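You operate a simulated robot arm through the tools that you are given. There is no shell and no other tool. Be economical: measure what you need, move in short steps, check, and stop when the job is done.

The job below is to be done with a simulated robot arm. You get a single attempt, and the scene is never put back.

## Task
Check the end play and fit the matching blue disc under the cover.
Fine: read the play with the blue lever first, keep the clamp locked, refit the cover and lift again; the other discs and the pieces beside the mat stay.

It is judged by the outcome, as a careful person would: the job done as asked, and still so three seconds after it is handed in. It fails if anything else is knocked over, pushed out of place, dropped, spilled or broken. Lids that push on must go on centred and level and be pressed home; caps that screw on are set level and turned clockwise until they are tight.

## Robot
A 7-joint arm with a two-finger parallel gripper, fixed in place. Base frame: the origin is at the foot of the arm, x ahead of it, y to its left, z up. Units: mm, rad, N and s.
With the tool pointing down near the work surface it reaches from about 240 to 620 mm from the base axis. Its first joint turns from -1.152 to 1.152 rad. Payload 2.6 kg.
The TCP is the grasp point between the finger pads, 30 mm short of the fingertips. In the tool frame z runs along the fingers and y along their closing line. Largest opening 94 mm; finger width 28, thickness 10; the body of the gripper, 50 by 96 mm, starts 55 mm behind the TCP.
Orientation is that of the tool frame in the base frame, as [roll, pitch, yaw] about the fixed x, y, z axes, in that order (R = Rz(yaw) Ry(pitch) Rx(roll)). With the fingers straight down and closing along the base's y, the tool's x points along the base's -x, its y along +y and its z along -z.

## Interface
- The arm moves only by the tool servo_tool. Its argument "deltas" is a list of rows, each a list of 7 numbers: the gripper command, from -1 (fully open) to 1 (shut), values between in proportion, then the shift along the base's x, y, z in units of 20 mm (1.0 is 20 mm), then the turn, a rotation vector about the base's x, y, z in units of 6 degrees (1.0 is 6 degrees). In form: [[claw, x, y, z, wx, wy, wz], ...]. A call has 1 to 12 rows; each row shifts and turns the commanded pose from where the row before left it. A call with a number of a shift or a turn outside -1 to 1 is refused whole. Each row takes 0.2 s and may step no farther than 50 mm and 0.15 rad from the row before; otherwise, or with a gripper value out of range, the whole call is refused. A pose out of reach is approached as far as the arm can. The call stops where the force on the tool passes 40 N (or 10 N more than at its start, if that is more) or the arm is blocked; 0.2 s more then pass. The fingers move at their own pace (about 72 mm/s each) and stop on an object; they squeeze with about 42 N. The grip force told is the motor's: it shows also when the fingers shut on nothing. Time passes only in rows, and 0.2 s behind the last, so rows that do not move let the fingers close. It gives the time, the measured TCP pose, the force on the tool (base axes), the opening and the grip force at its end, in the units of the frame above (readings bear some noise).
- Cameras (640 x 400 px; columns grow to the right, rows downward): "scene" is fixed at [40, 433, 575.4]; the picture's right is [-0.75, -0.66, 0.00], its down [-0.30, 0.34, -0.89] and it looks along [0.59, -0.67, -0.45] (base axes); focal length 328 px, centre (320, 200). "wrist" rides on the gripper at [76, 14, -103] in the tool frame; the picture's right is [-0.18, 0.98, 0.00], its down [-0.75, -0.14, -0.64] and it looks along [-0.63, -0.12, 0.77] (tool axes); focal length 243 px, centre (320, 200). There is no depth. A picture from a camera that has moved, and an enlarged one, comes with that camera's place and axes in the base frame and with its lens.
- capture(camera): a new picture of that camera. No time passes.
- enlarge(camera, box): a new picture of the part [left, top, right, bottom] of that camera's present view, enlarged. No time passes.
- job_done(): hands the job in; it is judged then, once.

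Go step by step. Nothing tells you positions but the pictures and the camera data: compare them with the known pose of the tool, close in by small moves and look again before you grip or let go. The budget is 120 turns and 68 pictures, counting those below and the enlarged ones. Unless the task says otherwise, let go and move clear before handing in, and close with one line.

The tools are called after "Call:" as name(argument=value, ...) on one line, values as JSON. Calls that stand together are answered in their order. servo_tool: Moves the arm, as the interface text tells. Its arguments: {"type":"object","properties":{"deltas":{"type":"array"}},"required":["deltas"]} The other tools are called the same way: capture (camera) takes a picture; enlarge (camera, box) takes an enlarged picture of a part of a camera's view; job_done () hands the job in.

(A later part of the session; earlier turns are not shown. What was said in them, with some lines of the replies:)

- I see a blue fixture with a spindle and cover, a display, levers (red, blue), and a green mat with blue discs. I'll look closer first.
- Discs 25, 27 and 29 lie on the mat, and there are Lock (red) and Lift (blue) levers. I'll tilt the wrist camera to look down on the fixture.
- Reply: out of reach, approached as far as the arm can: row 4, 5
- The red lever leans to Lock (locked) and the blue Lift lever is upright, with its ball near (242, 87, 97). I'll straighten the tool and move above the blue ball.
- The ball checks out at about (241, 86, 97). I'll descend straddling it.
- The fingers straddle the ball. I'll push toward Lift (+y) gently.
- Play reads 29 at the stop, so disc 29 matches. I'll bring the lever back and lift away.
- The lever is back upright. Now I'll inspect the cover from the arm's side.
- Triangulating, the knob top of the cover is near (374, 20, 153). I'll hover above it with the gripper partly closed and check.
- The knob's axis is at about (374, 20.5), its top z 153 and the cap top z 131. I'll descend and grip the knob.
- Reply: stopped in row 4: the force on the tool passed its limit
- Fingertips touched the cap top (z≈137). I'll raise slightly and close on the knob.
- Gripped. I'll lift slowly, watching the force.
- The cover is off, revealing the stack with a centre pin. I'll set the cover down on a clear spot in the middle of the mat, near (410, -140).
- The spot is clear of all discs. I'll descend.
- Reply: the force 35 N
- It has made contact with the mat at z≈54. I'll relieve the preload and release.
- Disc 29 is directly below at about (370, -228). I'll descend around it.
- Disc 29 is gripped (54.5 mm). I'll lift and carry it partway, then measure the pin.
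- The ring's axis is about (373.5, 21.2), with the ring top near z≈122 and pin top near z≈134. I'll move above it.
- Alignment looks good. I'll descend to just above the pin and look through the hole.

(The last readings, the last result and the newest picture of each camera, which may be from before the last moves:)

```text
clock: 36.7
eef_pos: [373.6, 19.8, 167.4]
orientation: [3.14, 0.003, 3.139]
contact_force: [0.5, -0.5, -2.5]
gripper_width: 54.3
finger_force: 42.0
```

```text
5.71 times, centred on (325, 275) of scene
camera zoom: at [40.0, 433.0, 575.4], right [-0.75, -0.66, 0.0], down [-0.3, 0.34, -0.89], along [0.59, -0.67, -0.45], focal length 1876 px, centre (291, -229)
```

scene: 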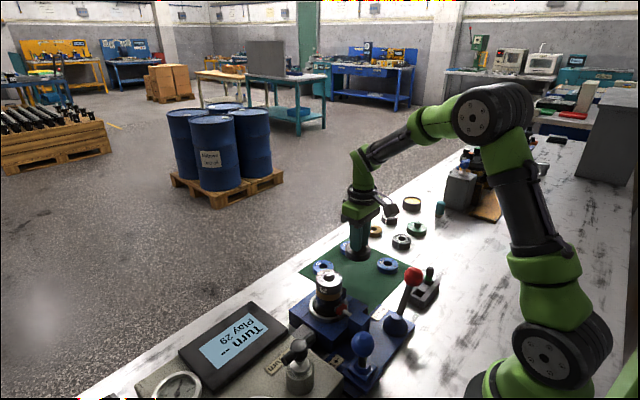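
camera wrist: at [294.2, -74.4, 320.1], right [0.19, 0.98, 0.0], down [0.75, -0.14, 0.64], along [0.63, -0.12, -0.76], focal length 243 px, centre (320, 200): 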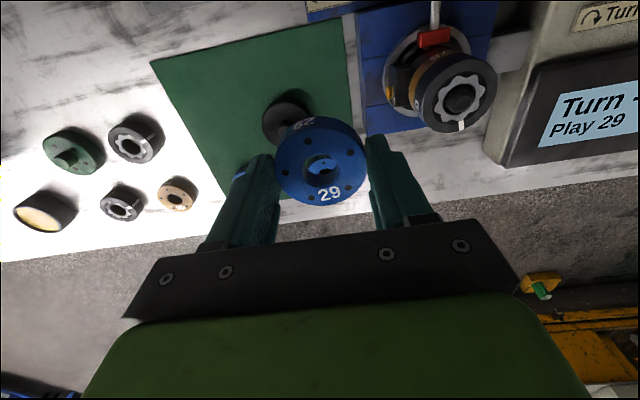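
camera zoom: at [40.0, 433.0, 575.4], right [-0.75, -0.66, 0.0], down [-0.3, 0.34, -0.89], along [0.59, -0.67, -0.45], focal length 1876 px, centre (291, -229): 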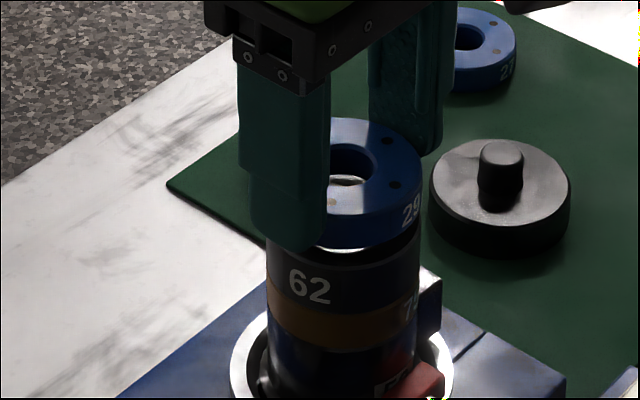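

Call:
servo_tool(deltas=[[1, 0, 0, -0.1, 0, 0, 0], [1, 0, 0, -0.1, 0, 0, 0], [1, 0, 0, 0, 0, 0, 0]])

```text
clock: 37.5
eef_pos: [372.3, 20.8, 161.3]
orientation: [3.14, 0.004, 3.138]
contact_force: [-0.4, 0.7, -1.6]
gripper_width: 54.7
finger_force: 41.9
```

Call:
servo_tool(deltas=[[1, 0, 0, -0.075, 0, 0, 0], [1, 0, 0, -0.075, 0, 0, 0], [1, 0, 0, 0, 0, 0, 0]])

Call:
enlarge(camera="scene", box=[290, 240, 360, 310])

```text
clock: 38.3
eef_pos: [374.8, 21.5, 159.1]
orientation: [3.14, 0.005, 3.138]
contact_force: [0.3, -0.4, -2.7]
gripper_width: 54.5
finger_force: 41.9
```

```text
5.71 times, centred on (325, 275) of scene
camera zoom: at [40.0, 433.0, 575.4], right [-0.75, -0.66, 0.0], down [-0.3, 0.34, -0.89], along [0.59, -0.67, -0.45], focal length 1876 px, centre (291, -229)
```

zoom: 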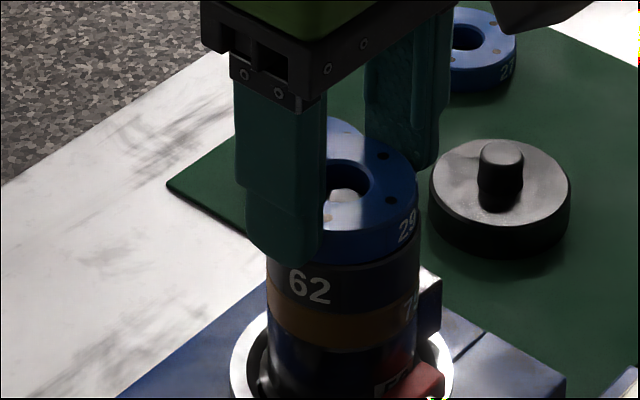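

The pin is entering the hole. I'll go down a little more.

Call:
servo_tool(deltas=[[1, 0, 0, -0.075, 0, 0, 0], [1, 0, 0, -0.075, 0, 0, 0], [1, 0, 0, 0, 0, 0, 0]])

```text
clock: 39.1
eef_pos: [375.0, 19.4, 157.9]
orientation: [3.141, 0.01, 3.137]
contact_force: [-7.1, 0.3, 33.0]
gripper_width: 54.5
finger_force: 41.9
```

Call:
servo_tool(deltas=[[1, 0, 0, 0.1, 0, 0, 0], [1, 0, 0, 0, 0, 0, 0]])

Call:
enlarge(camera="wrist", box=[220, 60, 420, 220])

Call:
enlarge(camera="scene", box=[290, 240, 360, 310])

```text
clock: 39.7
eef_pos: [374.6, 20.4, 158.7]
orientation: [3.14, 0.007, 3.141]
contact_force: [5.7, 5.0, 15.5]
gripper_width: 54.3
finger_force: 41.9
```

```text
2.50 times, centred on (320, 140) of wrist
camera zoom: at [298.3, 34.8, 260.5], right [0.18, 0.98, 0.0], down [0.75, -0.14, 0.65], along [0.64, -0.12, -0.76], focal length 606 px, centre (320, 350)
```

zoom: 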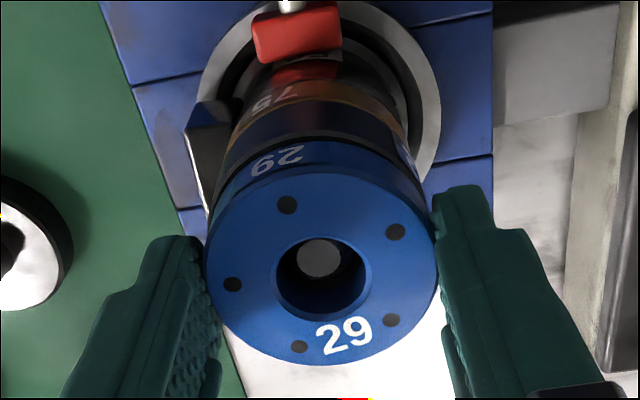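

```text
5.71 times, centred on (325, 275) of scene
camera zoom: at [39.9, 433.0, 575.4], right [-0.75, -0.66, 0.0], down [-0.3, 0.34, -0.89], along [0.59, -0.67, -0.45], focal length 1876 px, centre (291, -229)
```

zoom: 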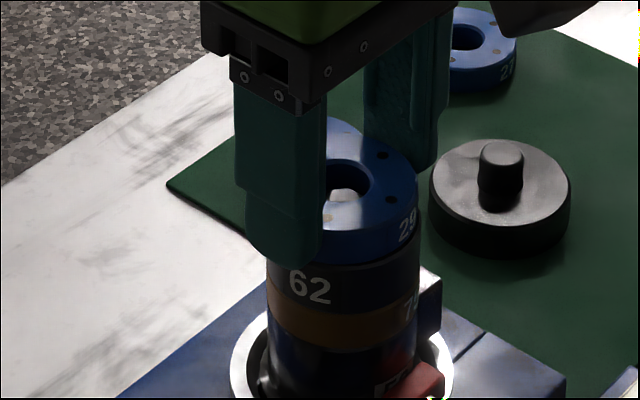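

The disc sits about 1 mm too far in +x against the cone. I'll ease it back and settle it again.

Call:
servo_tool(deltas=[[1, -0.05, 0, 0.05, 0, 0, 0], [1, 0, 0, 0, 0, 0, 0], [1, 0, 0, 0, 0, 0, 0]])

```text
clock: 40.5
eef_pos: [371.3, 19.5, 159.2]
orientation: [3.141, -0.001, 3.139]
contact_force: [1.0, -1.2, 2.6]
gripper_width: 54.3
finger_force: 42.1
```

Call:
servo_tool(deltas=[[1, 0, 0, -0.05, 0, 0, 0], [1, 0, 0, -0.05, 0, 0, 0], [1, 0, 0, 0, 0, 0, 0]])

Call:
enlarge(camera="scene", box=[290, 240, 360, 310])

```text
clock: 41.3
eef_pos: [373.6, 18.0, 158.6]
orientation: [3.14, 0.006, 3.139]
contact_force: [-7.8, -4.1, 20.3]
gripper_width: 54.3
finger_force: 42.4
```

```text
5.71 times, centred on (325, 275) of scene
camera zoom: at [39.9, 433.0, 575.4], right [-0.75, -0.66, 0.0], down [-0.3, 0.34, -0.89], along [0.59, -0.67, -0.45], focal length 1876 px, centre (291, -229)
```

zoom: 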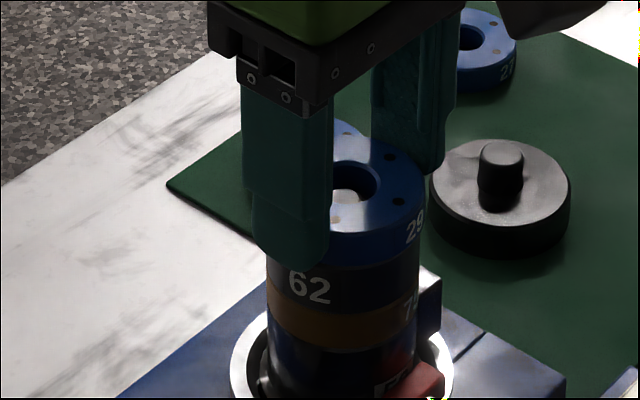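

Call:
enlarge(camera="wrist", box=[260, 90, 380, 190])

```text
4.00 times, centred on (320, 140) of wrist
camera zoom: at [296.0, 34.3, 260.6], right [0.19, 0.98, 0.0], down [0.75, -0.15, 0.65], along [0.63, -0.12, -0.76], focal length 970 px, centre (320, 440)
```

zoom: 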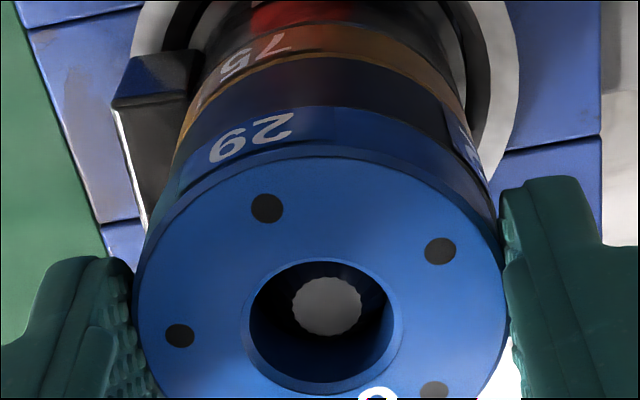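

The disc is flush now, but about 1 mm off in −x/−y. I'll nudge it.

Call:
servo_tool(deltas=[[1, 0, 0, 0.1, 0, 0, 0], [1, 0.02, 0.03, 0, 0, 0, 0], [1, 0, 0, 0, 0, 0, 0]])

Call:
enlarge(camera="scene", box=[290, 240, 360, 310])

```text
clock: 42.1
eef_pos: [373.2, 21.0, 159.4]
orientation: [3.14, 0.003, 3.139]
contact_force: [0.0, -0.2, -2.3]
gripper_width: 54.3
finger_force: 41.8
```

```text
5.71 times, centred on (325, 275) of scene
camera zoom: at [40.0, 433.0, 575.4], right [-0.75, -0.66, 0.0], down [-0.3, 0.34, -0.89], along [0.59, -0.67, -0.45], focal length 1876 px, centre (291, -229)
```

zoom: 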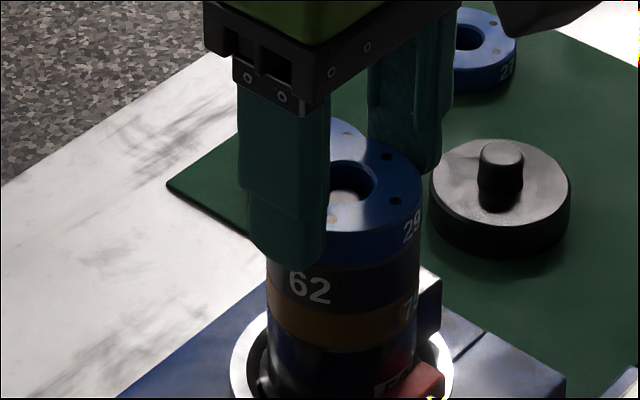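

Centred now. I'll lower the last millimetre and open.

Call:
servo_tool(deltas=[[1, 0, 0, -0.04, 0, 0, 0], [1, 0, 0, 0, 0, 0, 0]])

```text
clock: 42.7
eef_pos: [372.6, 20.4, 158.4]
orientation: [3.141, 0.003, 3.138]
contact_force: [0.7, 0.3, -2.5]
gripper_width: 54.5
finger_force: 41.6
```

Call:
servo_tool(deltas=[[1, 0, 0, -0.03, 0, 0, 0], [1, 0, 0, 0, 0, 0, 0], [-0.25, 0, 0, 0, 0, 0, 0], [-0.4, 0, 0, 0, 0, 0, 0], [-0.6, 0, 0, 0, 0, 0, 0], [-0.6, 0, 0, 0.5, 0, 0, 0], [-0.6, 0, 0, 1, 0, 0, 0], [-0.6, 0, 0, 1, 0, 0, 0], [-0.6, 0, 0, 0.5, 0, 0, 0]])

Call:
enlarge(camera="scene", box=[290, 240, 360, 310])

Call:
enlarge(camera="wrist", box=[260, 70, 380, 170])

```text
clock: 44.7
eef_pos: [373.3, 20.2, 216.9]
orientation: [3.14, 0.004, 3.14]
contact_force: [-0.5, 0.5, 0.1]
gripper_width: 75.0
finger_force: 0.0
```

```text
5.71 times, centred on (325, 275) of scene
camera zoom: at [40.0, 433.0, 575.4], right [-0.75, -0.66, 0.0], down [-0.3, 0.34, -0.89], along [0.59, -0.67, -0.45], focal length 1876 px, centre (291, -229)
```

zoom: 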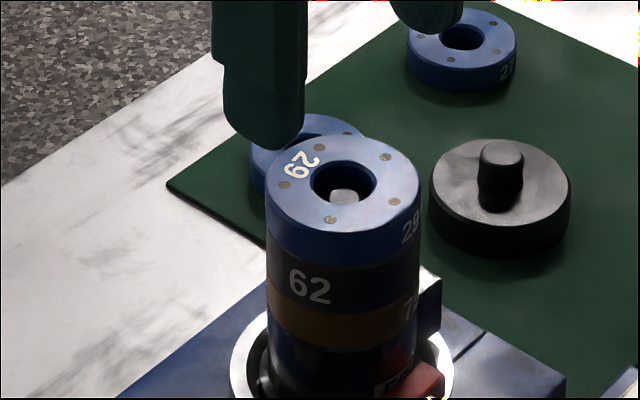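

```text
4.00 times, centred on (320, 120) of wrist
camera zoom: at [297.4, 35.6, 319.5], right [0.19, 0.98, 0.0], down [0.75, -0.14, 0.64], along [0.63, -0.12, -0.77], focal length 970 px, centre (320, 520)
```

zoom: 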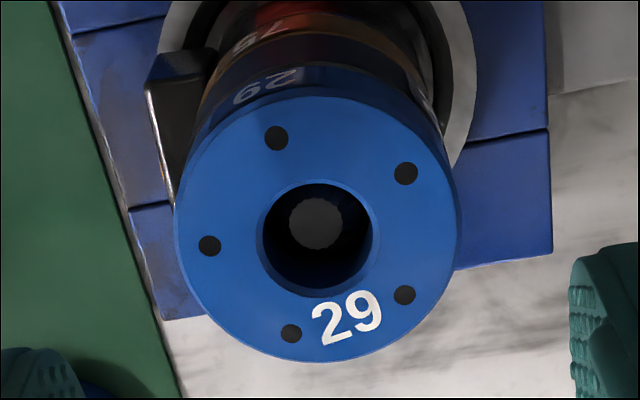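

Disc 29 is seated and centred. Now I'll fetch the cover from the mat.

Call:
servo_tool(deltas=[[-0.6, 0.2, -0.9, 0, 0, 0, 0], [-0.4, 0.2, -0.9, 0, 0, 0, 0], [-0.2, 0.2, -0.9, 0, 0, 0, 0], [-0.1, 0.2, -0.9, 0, 0, 0, 0], [-0.1, 0.24, -0.9, -0.4, 0, 0, 0], [-0.1, 0.24, -0.9, -0.9, 0, 0, 0], [-0.1, 0.24, -0.9, -0.9, 0, 0, 0], [-0.1, 0.24, -0.9, -0.9, 0, 0, 0], [-0.1, 0.24, -0.85, -0.9, 0, 0, 0], [-0.1, 0, 0, -0.9, 0, 0, 0], [-0.1, 0, 0, -0.8, 0, 0, 0], [-0.1, 0, 0, 0, 0, 0, 0]])

Call:
enlarge(camera="wrist", box=[240, 70, 400, 200])

```text
clock: 47.3
eef_pos: [413.6, -138.9, 105.5]
orientation: [3.14, 0.004, 3.136]
contact_force: [0.4, 0.5, 0.8]
gripper_width: 51.9
finger_force: 0.0
```

```text
3.08 times, centred on (320, 135) of wrist
camera zoom: at [336.6, -124.0, 206.8], right [0.19, 0.98, 0.0], down [0.75, -0.14, 0.64], along [0.63, -0.12, -0.76], focal length 746 px, centre (320, 400)
```

zoom: 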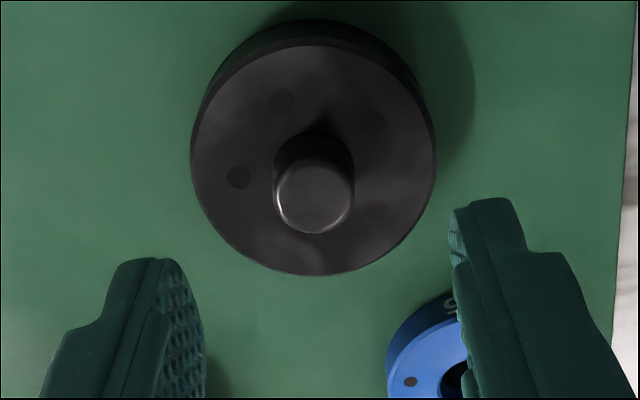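

Call:
servo_tool(deltas=[[-0.1, 0, -0.07, -0.9, 0, 0, 0], [-0.1, 0, 0, -0.9, 0, 0, 0], [-0.1, 0, 0, -0.7, 0, 0, 0], [0.3, 0, 0, 0, 0, 0, 0], [0.5, 0, 0, 0, 0, 0, 0], [1, 0, 0, 0, 0, 0, 0], [1, 0, 0, 0, 0, 0, 0]])

Call:
enlarge(camera="wrist", box=[240, 90, 400, 220])

```text
clock: 48.9
eef_pos: [414.4, -139.4, 54.4]
orientation: [3.138, 0.004, 3.138]
contact_force: [1.0, -1.1, -0.5]
gripper_width: 18.7
finger_force: 41.6
```

```text
3.08 times, centred on (320, 155) of wrist
camera zoom: at [337.5, -125.5, 157.0], right [0.19, 0.98, 0.0], down [0.75, -0.14, 0.64], along [0.63, -0.12, -0.76], focal length 746 px, centre (320, 338)
```

zoom: 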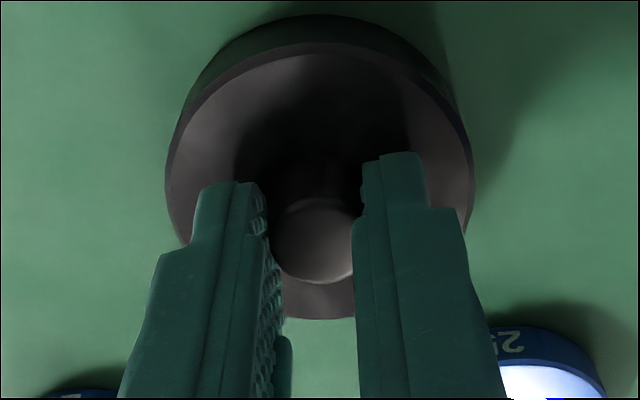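

Gripped. Lifting and carrying it back above the stack.

Call:
servo_tool(deltas=[[1, 0, 0, 0.5, 0, 0, 0], [1, 0, 0, 1, 0, 0, 0], [1, 0, 0, 1, 0, 0, 0], [1, 0, 0, 1, 0, 0, 0], [1, 0, 0, 1, 0, 0, 0], [1, 0, 0, 1, 0, 0, 0], [1, -0.2, 0.8, 1, 0, 0, 0], [1, -0.2, 0.8, 1, 0, 0, 0], [1, -0.2, 0.8, 0.6, 0, 0, 0], [1, -0.2, 0.8, 0, 0, 0, 0], [1, -0.25, 0.8, 0, 0, 0, 0], [1, 0, 0, 0, 0, 0, 0]])

Call:
servo_tool(deltas=[[1, -0.25, 1, 0, 0, 0, 0], [1, -0.25, 1, 0, 0, 0, 0], [1, -0.25, 1, 0, 0, 0, 0], [1, -0.25, 1, 0, 0, 0, 0], [1, 0, 0, 0, 0, 0, 0]])

Call:
enlarge(camera="scene", box=[290, 220, 370, 300])

```text
clock: 51.5
eef_pos: [390.8, -61.5, 216.4]
orientation: [3.141, 0.004, 3.139]
contact_force: [0.0, 0.2, -2.6]
gripper_width: 18.8
finger_force: 42.1
```

```text
clock: 52.7
eef_pos: [372.7, 17.6, 215.2]
orientation: [3.141, 0.004, 3.138]
contact_force: [0.3, 0.7, -3.4]
gripper_width: 18.9
finger_force: 42.1
```

```text
5.00 times, centred on (330, 260) of scene
camera zoom: at [40.0, 433.0, 575.4], right [-0.75, -0.66, 0.0], down [-0.3, 0.34, -0.89], along [0.59, -0.67, -0.45], focal length 1642 px, centre (270, -100)
```

zoom: 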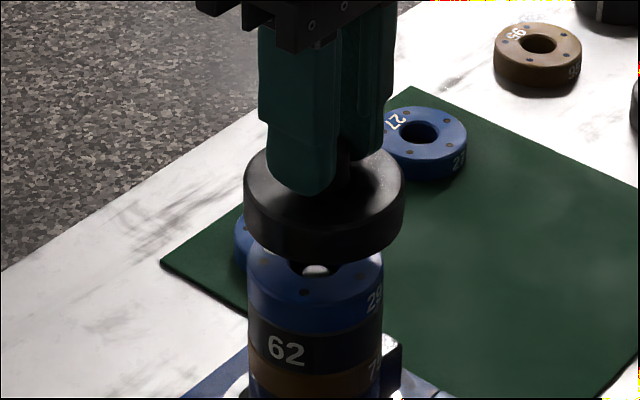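

Call:
servo_tool(deltas=[[1, 0.04, 0.16, -0.5, 0, 0, 0], [1, 0, 0, -0.2, 0, 0, 0], [1, 0, 0, 0, 0, 0, 0]])

Call:
enlarge(camera="scene", box=[300, 240, 360, 300])

Call:
enlarge(camera="wrist", box=[240, 70, 400, 200])

```text
clock: 53.5
eef_pos: [373.7, 21.6, 201.4]
orientation: [3.14, 0.004, 3.138]
contact_force: [0.2, 0.1, -2.6]
gripper_width: 18.9
finger_force: 42.1
```

```text
6.67 times, centred on (330, 270) of scene
camera zoom: at [40.0, 433.0, 575.4], right [-0.75, -0.66, 0.0], down [-0.3, 0.34, -0.89], along [0.59, -0.67, -0.45], focal length 2189 px, centre (253, -267)
```

zoom: 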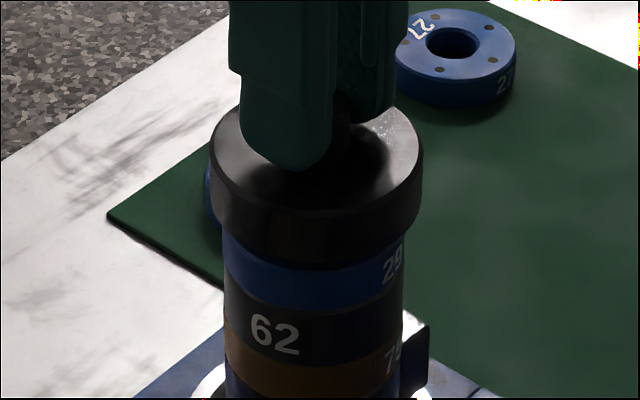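

```text
3.08 times, centred on (320, 135) of wrist
camera zoom: at [297.4, 35.8, 304.1], right [0.19, 0.98, 0.0], down [0.75, -0.14, 0.64], along [0.63, -0.12, -0.77], focal length 746 px, centre (320, 400)
```

zoom: 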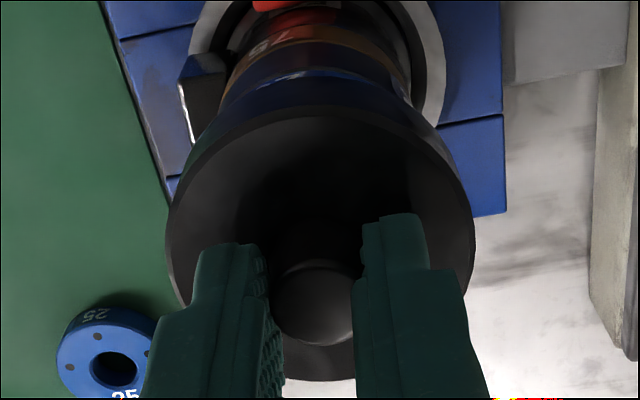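

Aligned within about half a millimetre. Lowering gently.

Call:
servo_tool(deltas=[[1, 0, 0, -0.15, 0, 0, 0], [1, 0, 0, -0.1, 0, 0, 0], [1, 0, 0, -0.05, 0, 0, 0], [1, 0, 0, 0, 0, 0, 0]])

Call:
enlarge(camera="scene", box=[300, 240, 360, 300])

```text
clock: 54.5
eef_pos: [373.0, 21.1, 195.9]
orientation: [3.139, 0.002, 3.138]
contact_force: [-0.7, -0.6, -2.9]
gripper_width: 18.6
finger_force: 42.2
```

```text
6.67 times, centred on (330, 270) of scene
camera zoom: at [40.0, 433.0, 575.4], right [-0.75, -0.66, 0.0], down [-0.3, 0.34, -0.89], along [0.59, -0.67, -0.45], focal length 2189 px, centre (253, -267)
```

zoom: 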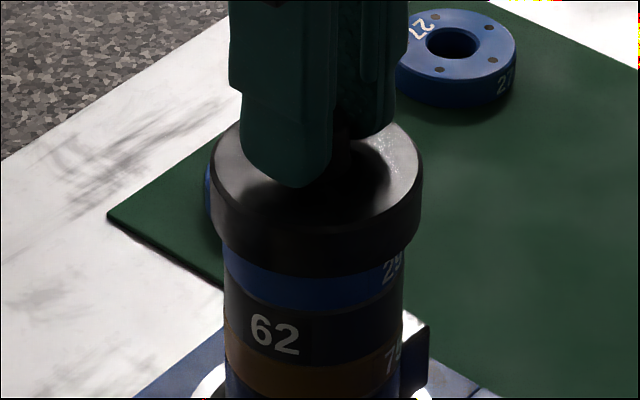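

Call:
servo_tool(deltas=[[1, 0.01, 0.01, -0.1, 0, 0, 0], [1, 0, 0, -0.1, 0, 0, 0], [1, 0, 0, 0, 0, 0, 0]])

```text
clock: 55.3
eef_pos: [374.5, 22.1, 191.8]
orientation: [3.14, 0.003, 3.139]
contact_force: [-0.1, 0.2, -2.9]
gripper_width: 18.8
finger_force: 41.9
```

Call:
servo_tool(deltas=[[1, 0, 0, -0.1, 0, 0, 0], [1, 0, 0, -0.05, 0, 0, 0], [1, 0, 0, 0, 0, 0, 0]])

Call:
enlarge(camera="scene", box=[300, 240, 360, 300])

```text
clock: 56.1
eef_pos: [374.0, 20.6, 189.4]
orientation: [3.138, 0.004, 3.138]
contact_force: [-0.7, 0.1, -3.2]
gripper_width: 18.7
finger_force: 42.1
```

```text
6.67 times, centred on (330, 270) of scene
camera zoom: at [40.0, 433.0, 575.4], right [-0.75, -0.66, 0.0], down [-0.3, 0.34, -0.89], along [0.59, -0.67, -0.45], focal length 2189 px, centre (253, -267)
```

zoom: 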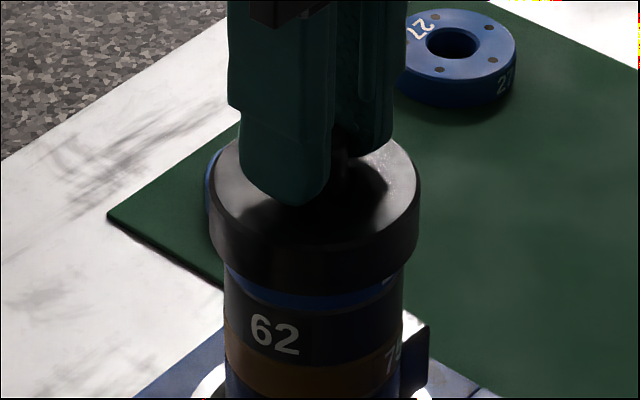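

The skirt is slipping over the disc. Continuing down.

Call:
servo_tool(deltas=[[1, 0, 0, -0.1, 0, 0, 0], [1, 0, 0, -0.1, 0, 0, 0], [1, 0, 0, 0, 0, 0, 0]])

```text
clock: 56.9
eef_pos: [374.8, 21.8, 185.5]
orientation: [3.138, 0.007, 3.138]
contact_force: [-11.4, -1.4, 30.1]
gripper_width: 18.9
finger_force: 42.0
```

Call:
enlarge(camera="scene", box=[300, 240, 360, 300])

```text
6.67 times, centred on (330, 270) of scene
camera zoom: at [39.8, 433.0, 575.4], right [-0.75, -0.66, 0.0], down [-0.3, 0.34, -0.89], along [0.59, -0.67, -0.45], focal length 2189 px, centre (253, -267)
```

zoom: 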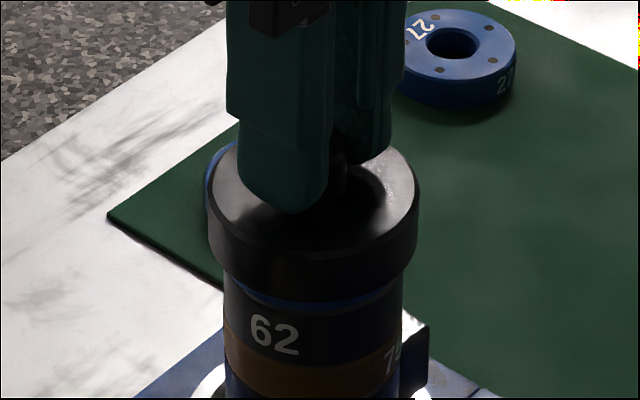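

The cover is bottomed on the disc with overlap like before. I'll relieve the load and release.

Call:
servo_tool(deltas=[[1, -0.04, 0, 0.08, 0, 0, 0], [1, 0, 0, 0, 0, 0, 0]])

Call:
servo_tool(deltas=[[0.5, 0, 0, 0, 0, 0, 0], [0.3, 0, 0, 0, 0, 0, 0], [0.1, 0, 0, 0.5, 0, 0, 0], [0.1, 0, 0, 1, 0, 0, 0], [1, 0, 0, 0.4, 0, 0, 0], [1, 0, 0, 0, 0, 0, 0], [1, 0, 0, 0, 0, 0, 0]])

Call:
enlarge(camera="scene", box=[300, 230, 370, 300])

Call:
enlarge(camera="wrist", box=[240, 70, 400, 200])

```text
clock: 57.5
eef_pos: [372.1, 20.9, 186.6]
orientation: [3.139, 0.004, 3.14]
contact_force: [4.1, -0.2, 7.2]
gripper_width: 18.9
finger_force: 42.5
```

```text
clock: 59.1
eef_pos: [373.6, 21.6, 226.1]
orientation: [3.14, 0.003, 3.137]
contact_force: [0.7, 0.5, -0.2]
gripper_width: 0.0
finger_force: 32.5
```

```text
5.71 times, centred on (335, 265) of scene
camera zoom: at [40.0, 433.0, 575.4], right [-0.75, -0.66, 0.0], down [-0.3, 0.34, -0.89], along [0.59, -0.67, -0.45], focal length 1876 px, centre (234, -171)
```

zoom: 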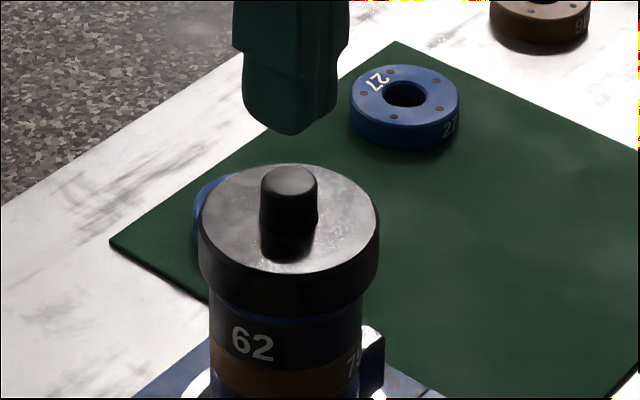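

```text
3.08 times, centred on (320, 135) of wrist
camera zoom: at [297.5, 36.2, 326.8], right [0.19, 0.98, 0.0], down [0.75, -0.14, 0.64], along [0.63, -0.12, -0.76], focal length 746 px, centre (320, 400)
```

zoom: 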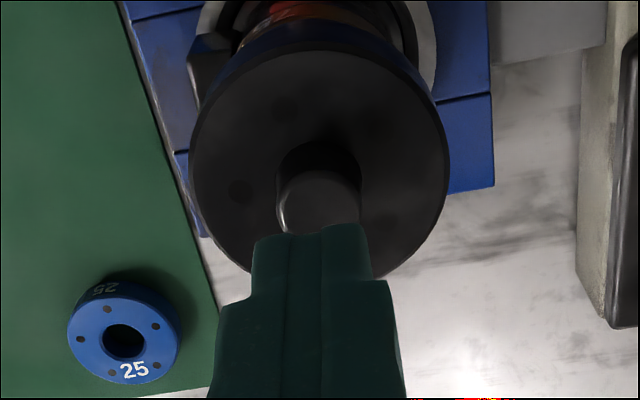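

The cover is on and level. I'll press it home on the knob with closed fingers.

Call:
servo_tool(deltas=[[1, 0, 0, -0.7, 0, 0, 0], [1, 0, 0, -0.4, 0, 0, 0], [1, 0, 0, -0.1, 0, 0, 0], [1, 0, 0, -0.1, 0, 0, 0], [1, 0, 0, -0.1, 0, 0, 0], [1, 0, 0, -0.1, 0, 0, 0]])

```text
clock: 60.5
eef_pos: [374.1, 21.4, 198.6]
orientation: [3.137, 0.012, 3.136]
contact_force: [-0.9, 0.1, 2.5]
gripper_width: 0.2
finger_force: 32.7
stopped in row 6: the force on the tool passed its limit (the readings are from after the stop); the commanded pose is now the measured one
```

Pressed with about 40 N at knob top z≈168.6. Now I'll go back to the blue lever for the second lift.

Call:
servo_tool(deltas=[[1, 0, 0, 0.8, 0, 0, 0], [1, 0, 0, 1, 0, 0, 0], [-0.5, -0.8, 0.4, 0, 0, 0, 0], [-1, -0.8, 0.4, 0, 0, 0, 0], [-1, -0.8, 0.4, 0, 0, 0, 0], [-1, -0.8, 0.4, 0, 0, 0, 0], [-1, -0.8, 0.4, 0, 0, 0, 0], [-1, -0.8, 0.4, -0.4, 0, 0, 0], [-1, -0.9, 0.4, -0.4, 0, 0, 0], [-1, -0.9, 0.5, -0.4, 0, 0, 0], [-1, 0, 0, 0, 0, 0, 0]])

Call:
enlarge(camera="scene", box=[290, 240, 400, 360])

```text
clock: 62.9
eef_pos: [240.7, 87.8, 210.8]
orientation: [3.138, 0.013, 3.136]
contact_force: [-0.2, 0.6, -0.4]
gripper_width: 94.6
finger_force: 0.0
```

```text
3.33 times, centred on (345, 300) of scene
camera zoom: at [40.0, 433.0, 575.4], right [-0.75, -0.66, 0.0], down [-0.3, 0.34, -0.89], along [0.59, -0.67, -0.45], focal length 1095 px, centre (237, -133)
```

zoom: 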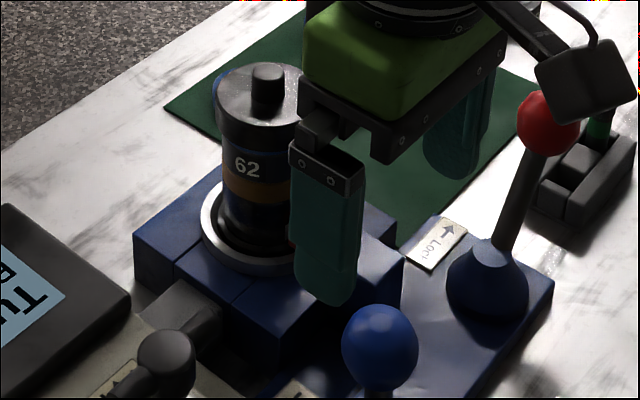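

Call:
servo_tool(deltas=[[-1, 0.05, 0, -1, 0, 0, 0], [-1, 0, 0, -1, 0, 0, 0], [-1, 0, 0, -1, 0, 0, 0], [-1, 0, 0, -1, 0, 0, 0], [-1, 0, 0, -1, 0, 0, 0], [-1, 0, 0, -0.2, 0, 0, 0], [-0.1, 0, 0, 0, 0, 0, 0], [-0.1, 0, 0, 0, 0, 0, 0]])

Call:
servo_tool(deltas=[[-0.1, 0, 0.5, 0, 0, 0, 0], [-0.1, 0, 0.5, 0, 0, 0, 0], [-0.1, 0, 0.4, -0.1, 0, 0, 0], [-0.1, 0, 0.3, -0.1, 0, 0, 0], [-0.1, 0, 0.3, -0.1, 0, 0, 0], [-0.1, 0, 0.1, 0, 0, 0, 0], [-0.1, 0, 0, 0, 0, 0, 0], [-0.1, 0, 0, 0, 0, 0, 0]])

Call:
enlarge(camera="scene", box=[180, 240, 400, 380])

```text
clock: 64.7
eef_pos: [242.0, 88.7, 106.9]
orientation: [3.137, 0.011, 3.135]
contact_force: [-0.2, -0.5, 0.2]
gripper_width: 51.8
finger_force: 0.1
```

```text
clock: 66.5
eef_pos: [240.6, 128.9, 100.9]
orientation: [3.14, 0.008, 3.136]
contact_force: [-1.7, -9.0, 0.5]
gripper_width: 56.6
finger_force: 4.0
```

```text
2.86 times, centred on (290, 310) of scene
camera zoom: at [40.0, 433.0, 575.4], right [-0.75, -0.66, 0.0], down [-0.3, 0.34, -0.89], along [0.59, -0.67, -0.45], focal length 938 px, centre (406, -114)
```

zoom: 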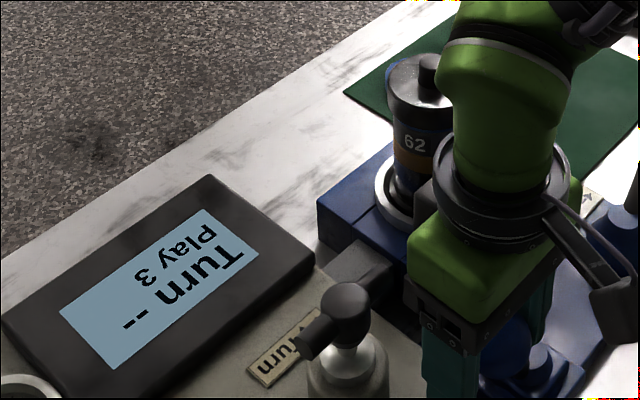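

The display reads Play 3. I'll push to the stop as before and re-read.

Call:
servo_tool(deltas=[[-0.1, 0, 0.15, 0, 0, 0, 0], [-0.1, 0, 0.1, 0, 0, 0, 0], [-0.1, 0, 0, 0, 0, 0, 0], [-0.1, 0, 0, 0, 0, 0, 0]])

Call:
enlarge(camera="scene", box=[180, 300, 290, 375])

Call:
enlarge(camera="scene", box=[300, 240, 360, 300])

```text
clock: 67.5
eef_pos: [242.0, 135.6, 101.7]
orientation: [3.14, 0.008, 3.135]
contact_force: [-2.7, -23.5, 8.1]
gripper_width: 65.1
finger_force: 12.4
```

```text
5.33 times, centred on (235, 338) of scene
camera zoom: at [40.0, 433.0, 575.4], right [-0.75, -0.66, 0.0], down [-0.3, 0.34, -0.89], along [0.59, -0.67, -0.45], focal length 1751 px, centre (773, -533)
```

zoom: 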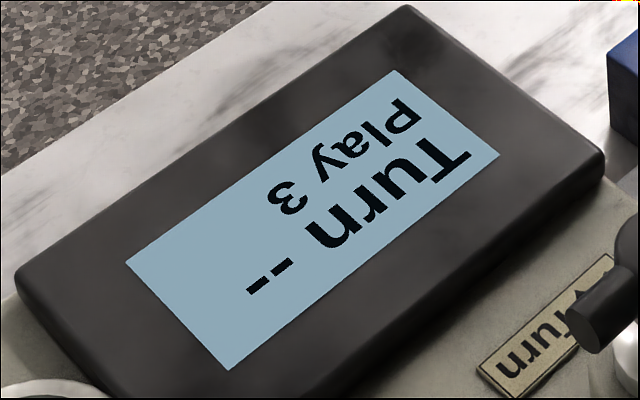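

```text
6.67 times, centred on (330, 270) of scene
camera zoom: at [40.0, 433.0, 575.4], right [-0.75, -0.66, 0.0], down [-0.3, 0.34, -0.89], along [0.59, -0.67, -0.45], focal length 2189 px, centre (253, -267)
```

zoom: 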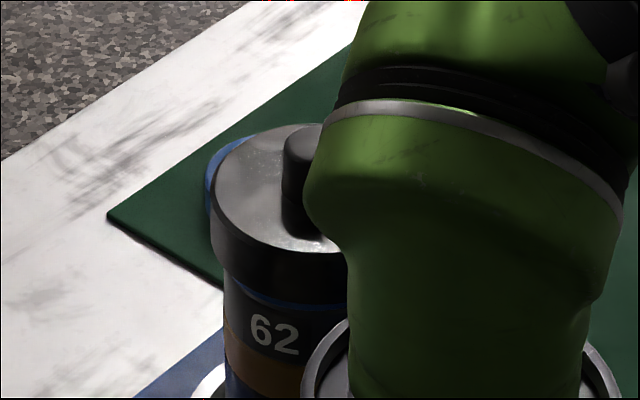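

Play dropped from 29 to 3, confirming the disc. I'll return the lever and move clear.

Call:
servo_tool(deltas=[[-0.1, 0, -0.6, 0.05, 0, 0, 0], [-0.1, 0, -0.6, 0.05, 0, 0, 0], [-0.1, 0, -0.6, 0.05, 0, 0, 0], [-0.1, 0, -0.55, 0.05, 0, 0, 0], [-1, 0, 0, 0, 0, 0, 0], [-1, 0, 0, 0.5, 0, 0, 0], [-1, 0, 0, 1, 0, 0, 0], [-1, 0, 0, 1, 0, 0, 0], [-1, 0, 0, 1, 0, 0, 0], [-1, 0, 0, 1, 0, 0, 0], [-1, 0, 0, 1, 0, 0, 0], [-1, 0, 0, 1, 0, 0, 0]])

Call:
servo_tool(deltas=[[-1, 0, -0.5, 1, 0, 0, 0], [-1, 0.3, -0.8, 1, 0, 0, 0], [-1, 0.3, -0.8, 0.5, 0, 0, 0], [-1, 0.3, -0.8, 0.5, 0, 0, 0], [-1, 0, -0.8, 0, 0, 0, 0], [-1, 0, 0, 0, 0, 0, 0]])

Call:
capture(camera="wrist")

Call:
enlarge(camera="scene", box=[270, 180, 450, 400])

```text
clock: 70.1
eef_pos: [241.1, 88.0, 233.6]
orientation: [3.138, 0.01, 3.135]
contact_force: [-0.2, -0.4, 0.0]
gripper_width: 94.1
finger_force: 0.1
```

```text
clock: 71.5
eef_pos: [261.4, 15.3, 295.7]
orientation: [3.137, 0.011, 3.135]
contact_force: [-0.7, 0.1, 0.2]
gripper_width: 93.7
finger_force: 0.1
```

```text
1 pictures are left
camera wrist: at [182.9, 29.7, 396.9], right [0.19, 0.98, 0.0], down [0.75, -0.15, 0.65], along [0.64, -0.12, -0.76], focal length 243 px, centre (320, 200)
```

wrist: 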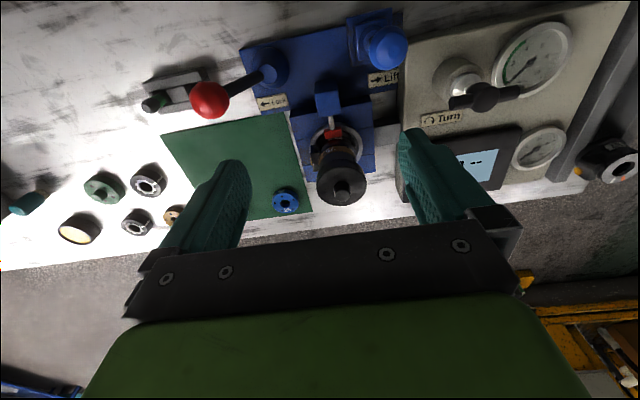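

```text
1.82 times, centred on (360, 290) of scene
camera zoom: at [40.0, 433.0, 575.4], right [-0.75, -0.66, 0.0], down [-0.3, 0.34, -0.89], along [0.59, -0.67, -0.45], focal length 597 px, centre (247, 36)
```

zoom: 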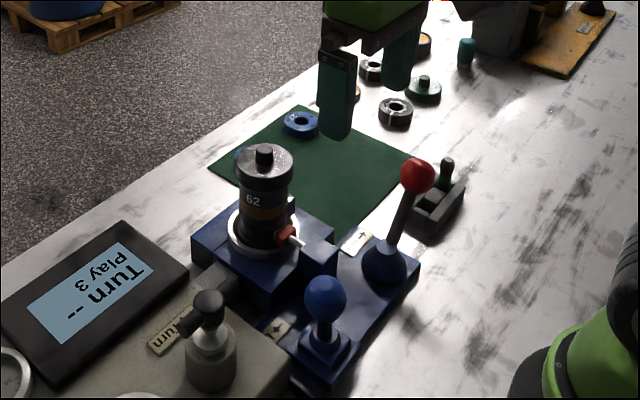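

Everything is in order: the cover is level on disc 29, the clamp is still on Lock, the blue lever is back upright, and the other pieces haven't moved. I'm handing in.

Call:
job_done()

```text
The job is handed in.
```

The end play read 29, so I fitted disc 29 under the cover and pressed the cover home. On the second lift the play read 3, and the clamp stayed locked throughout.
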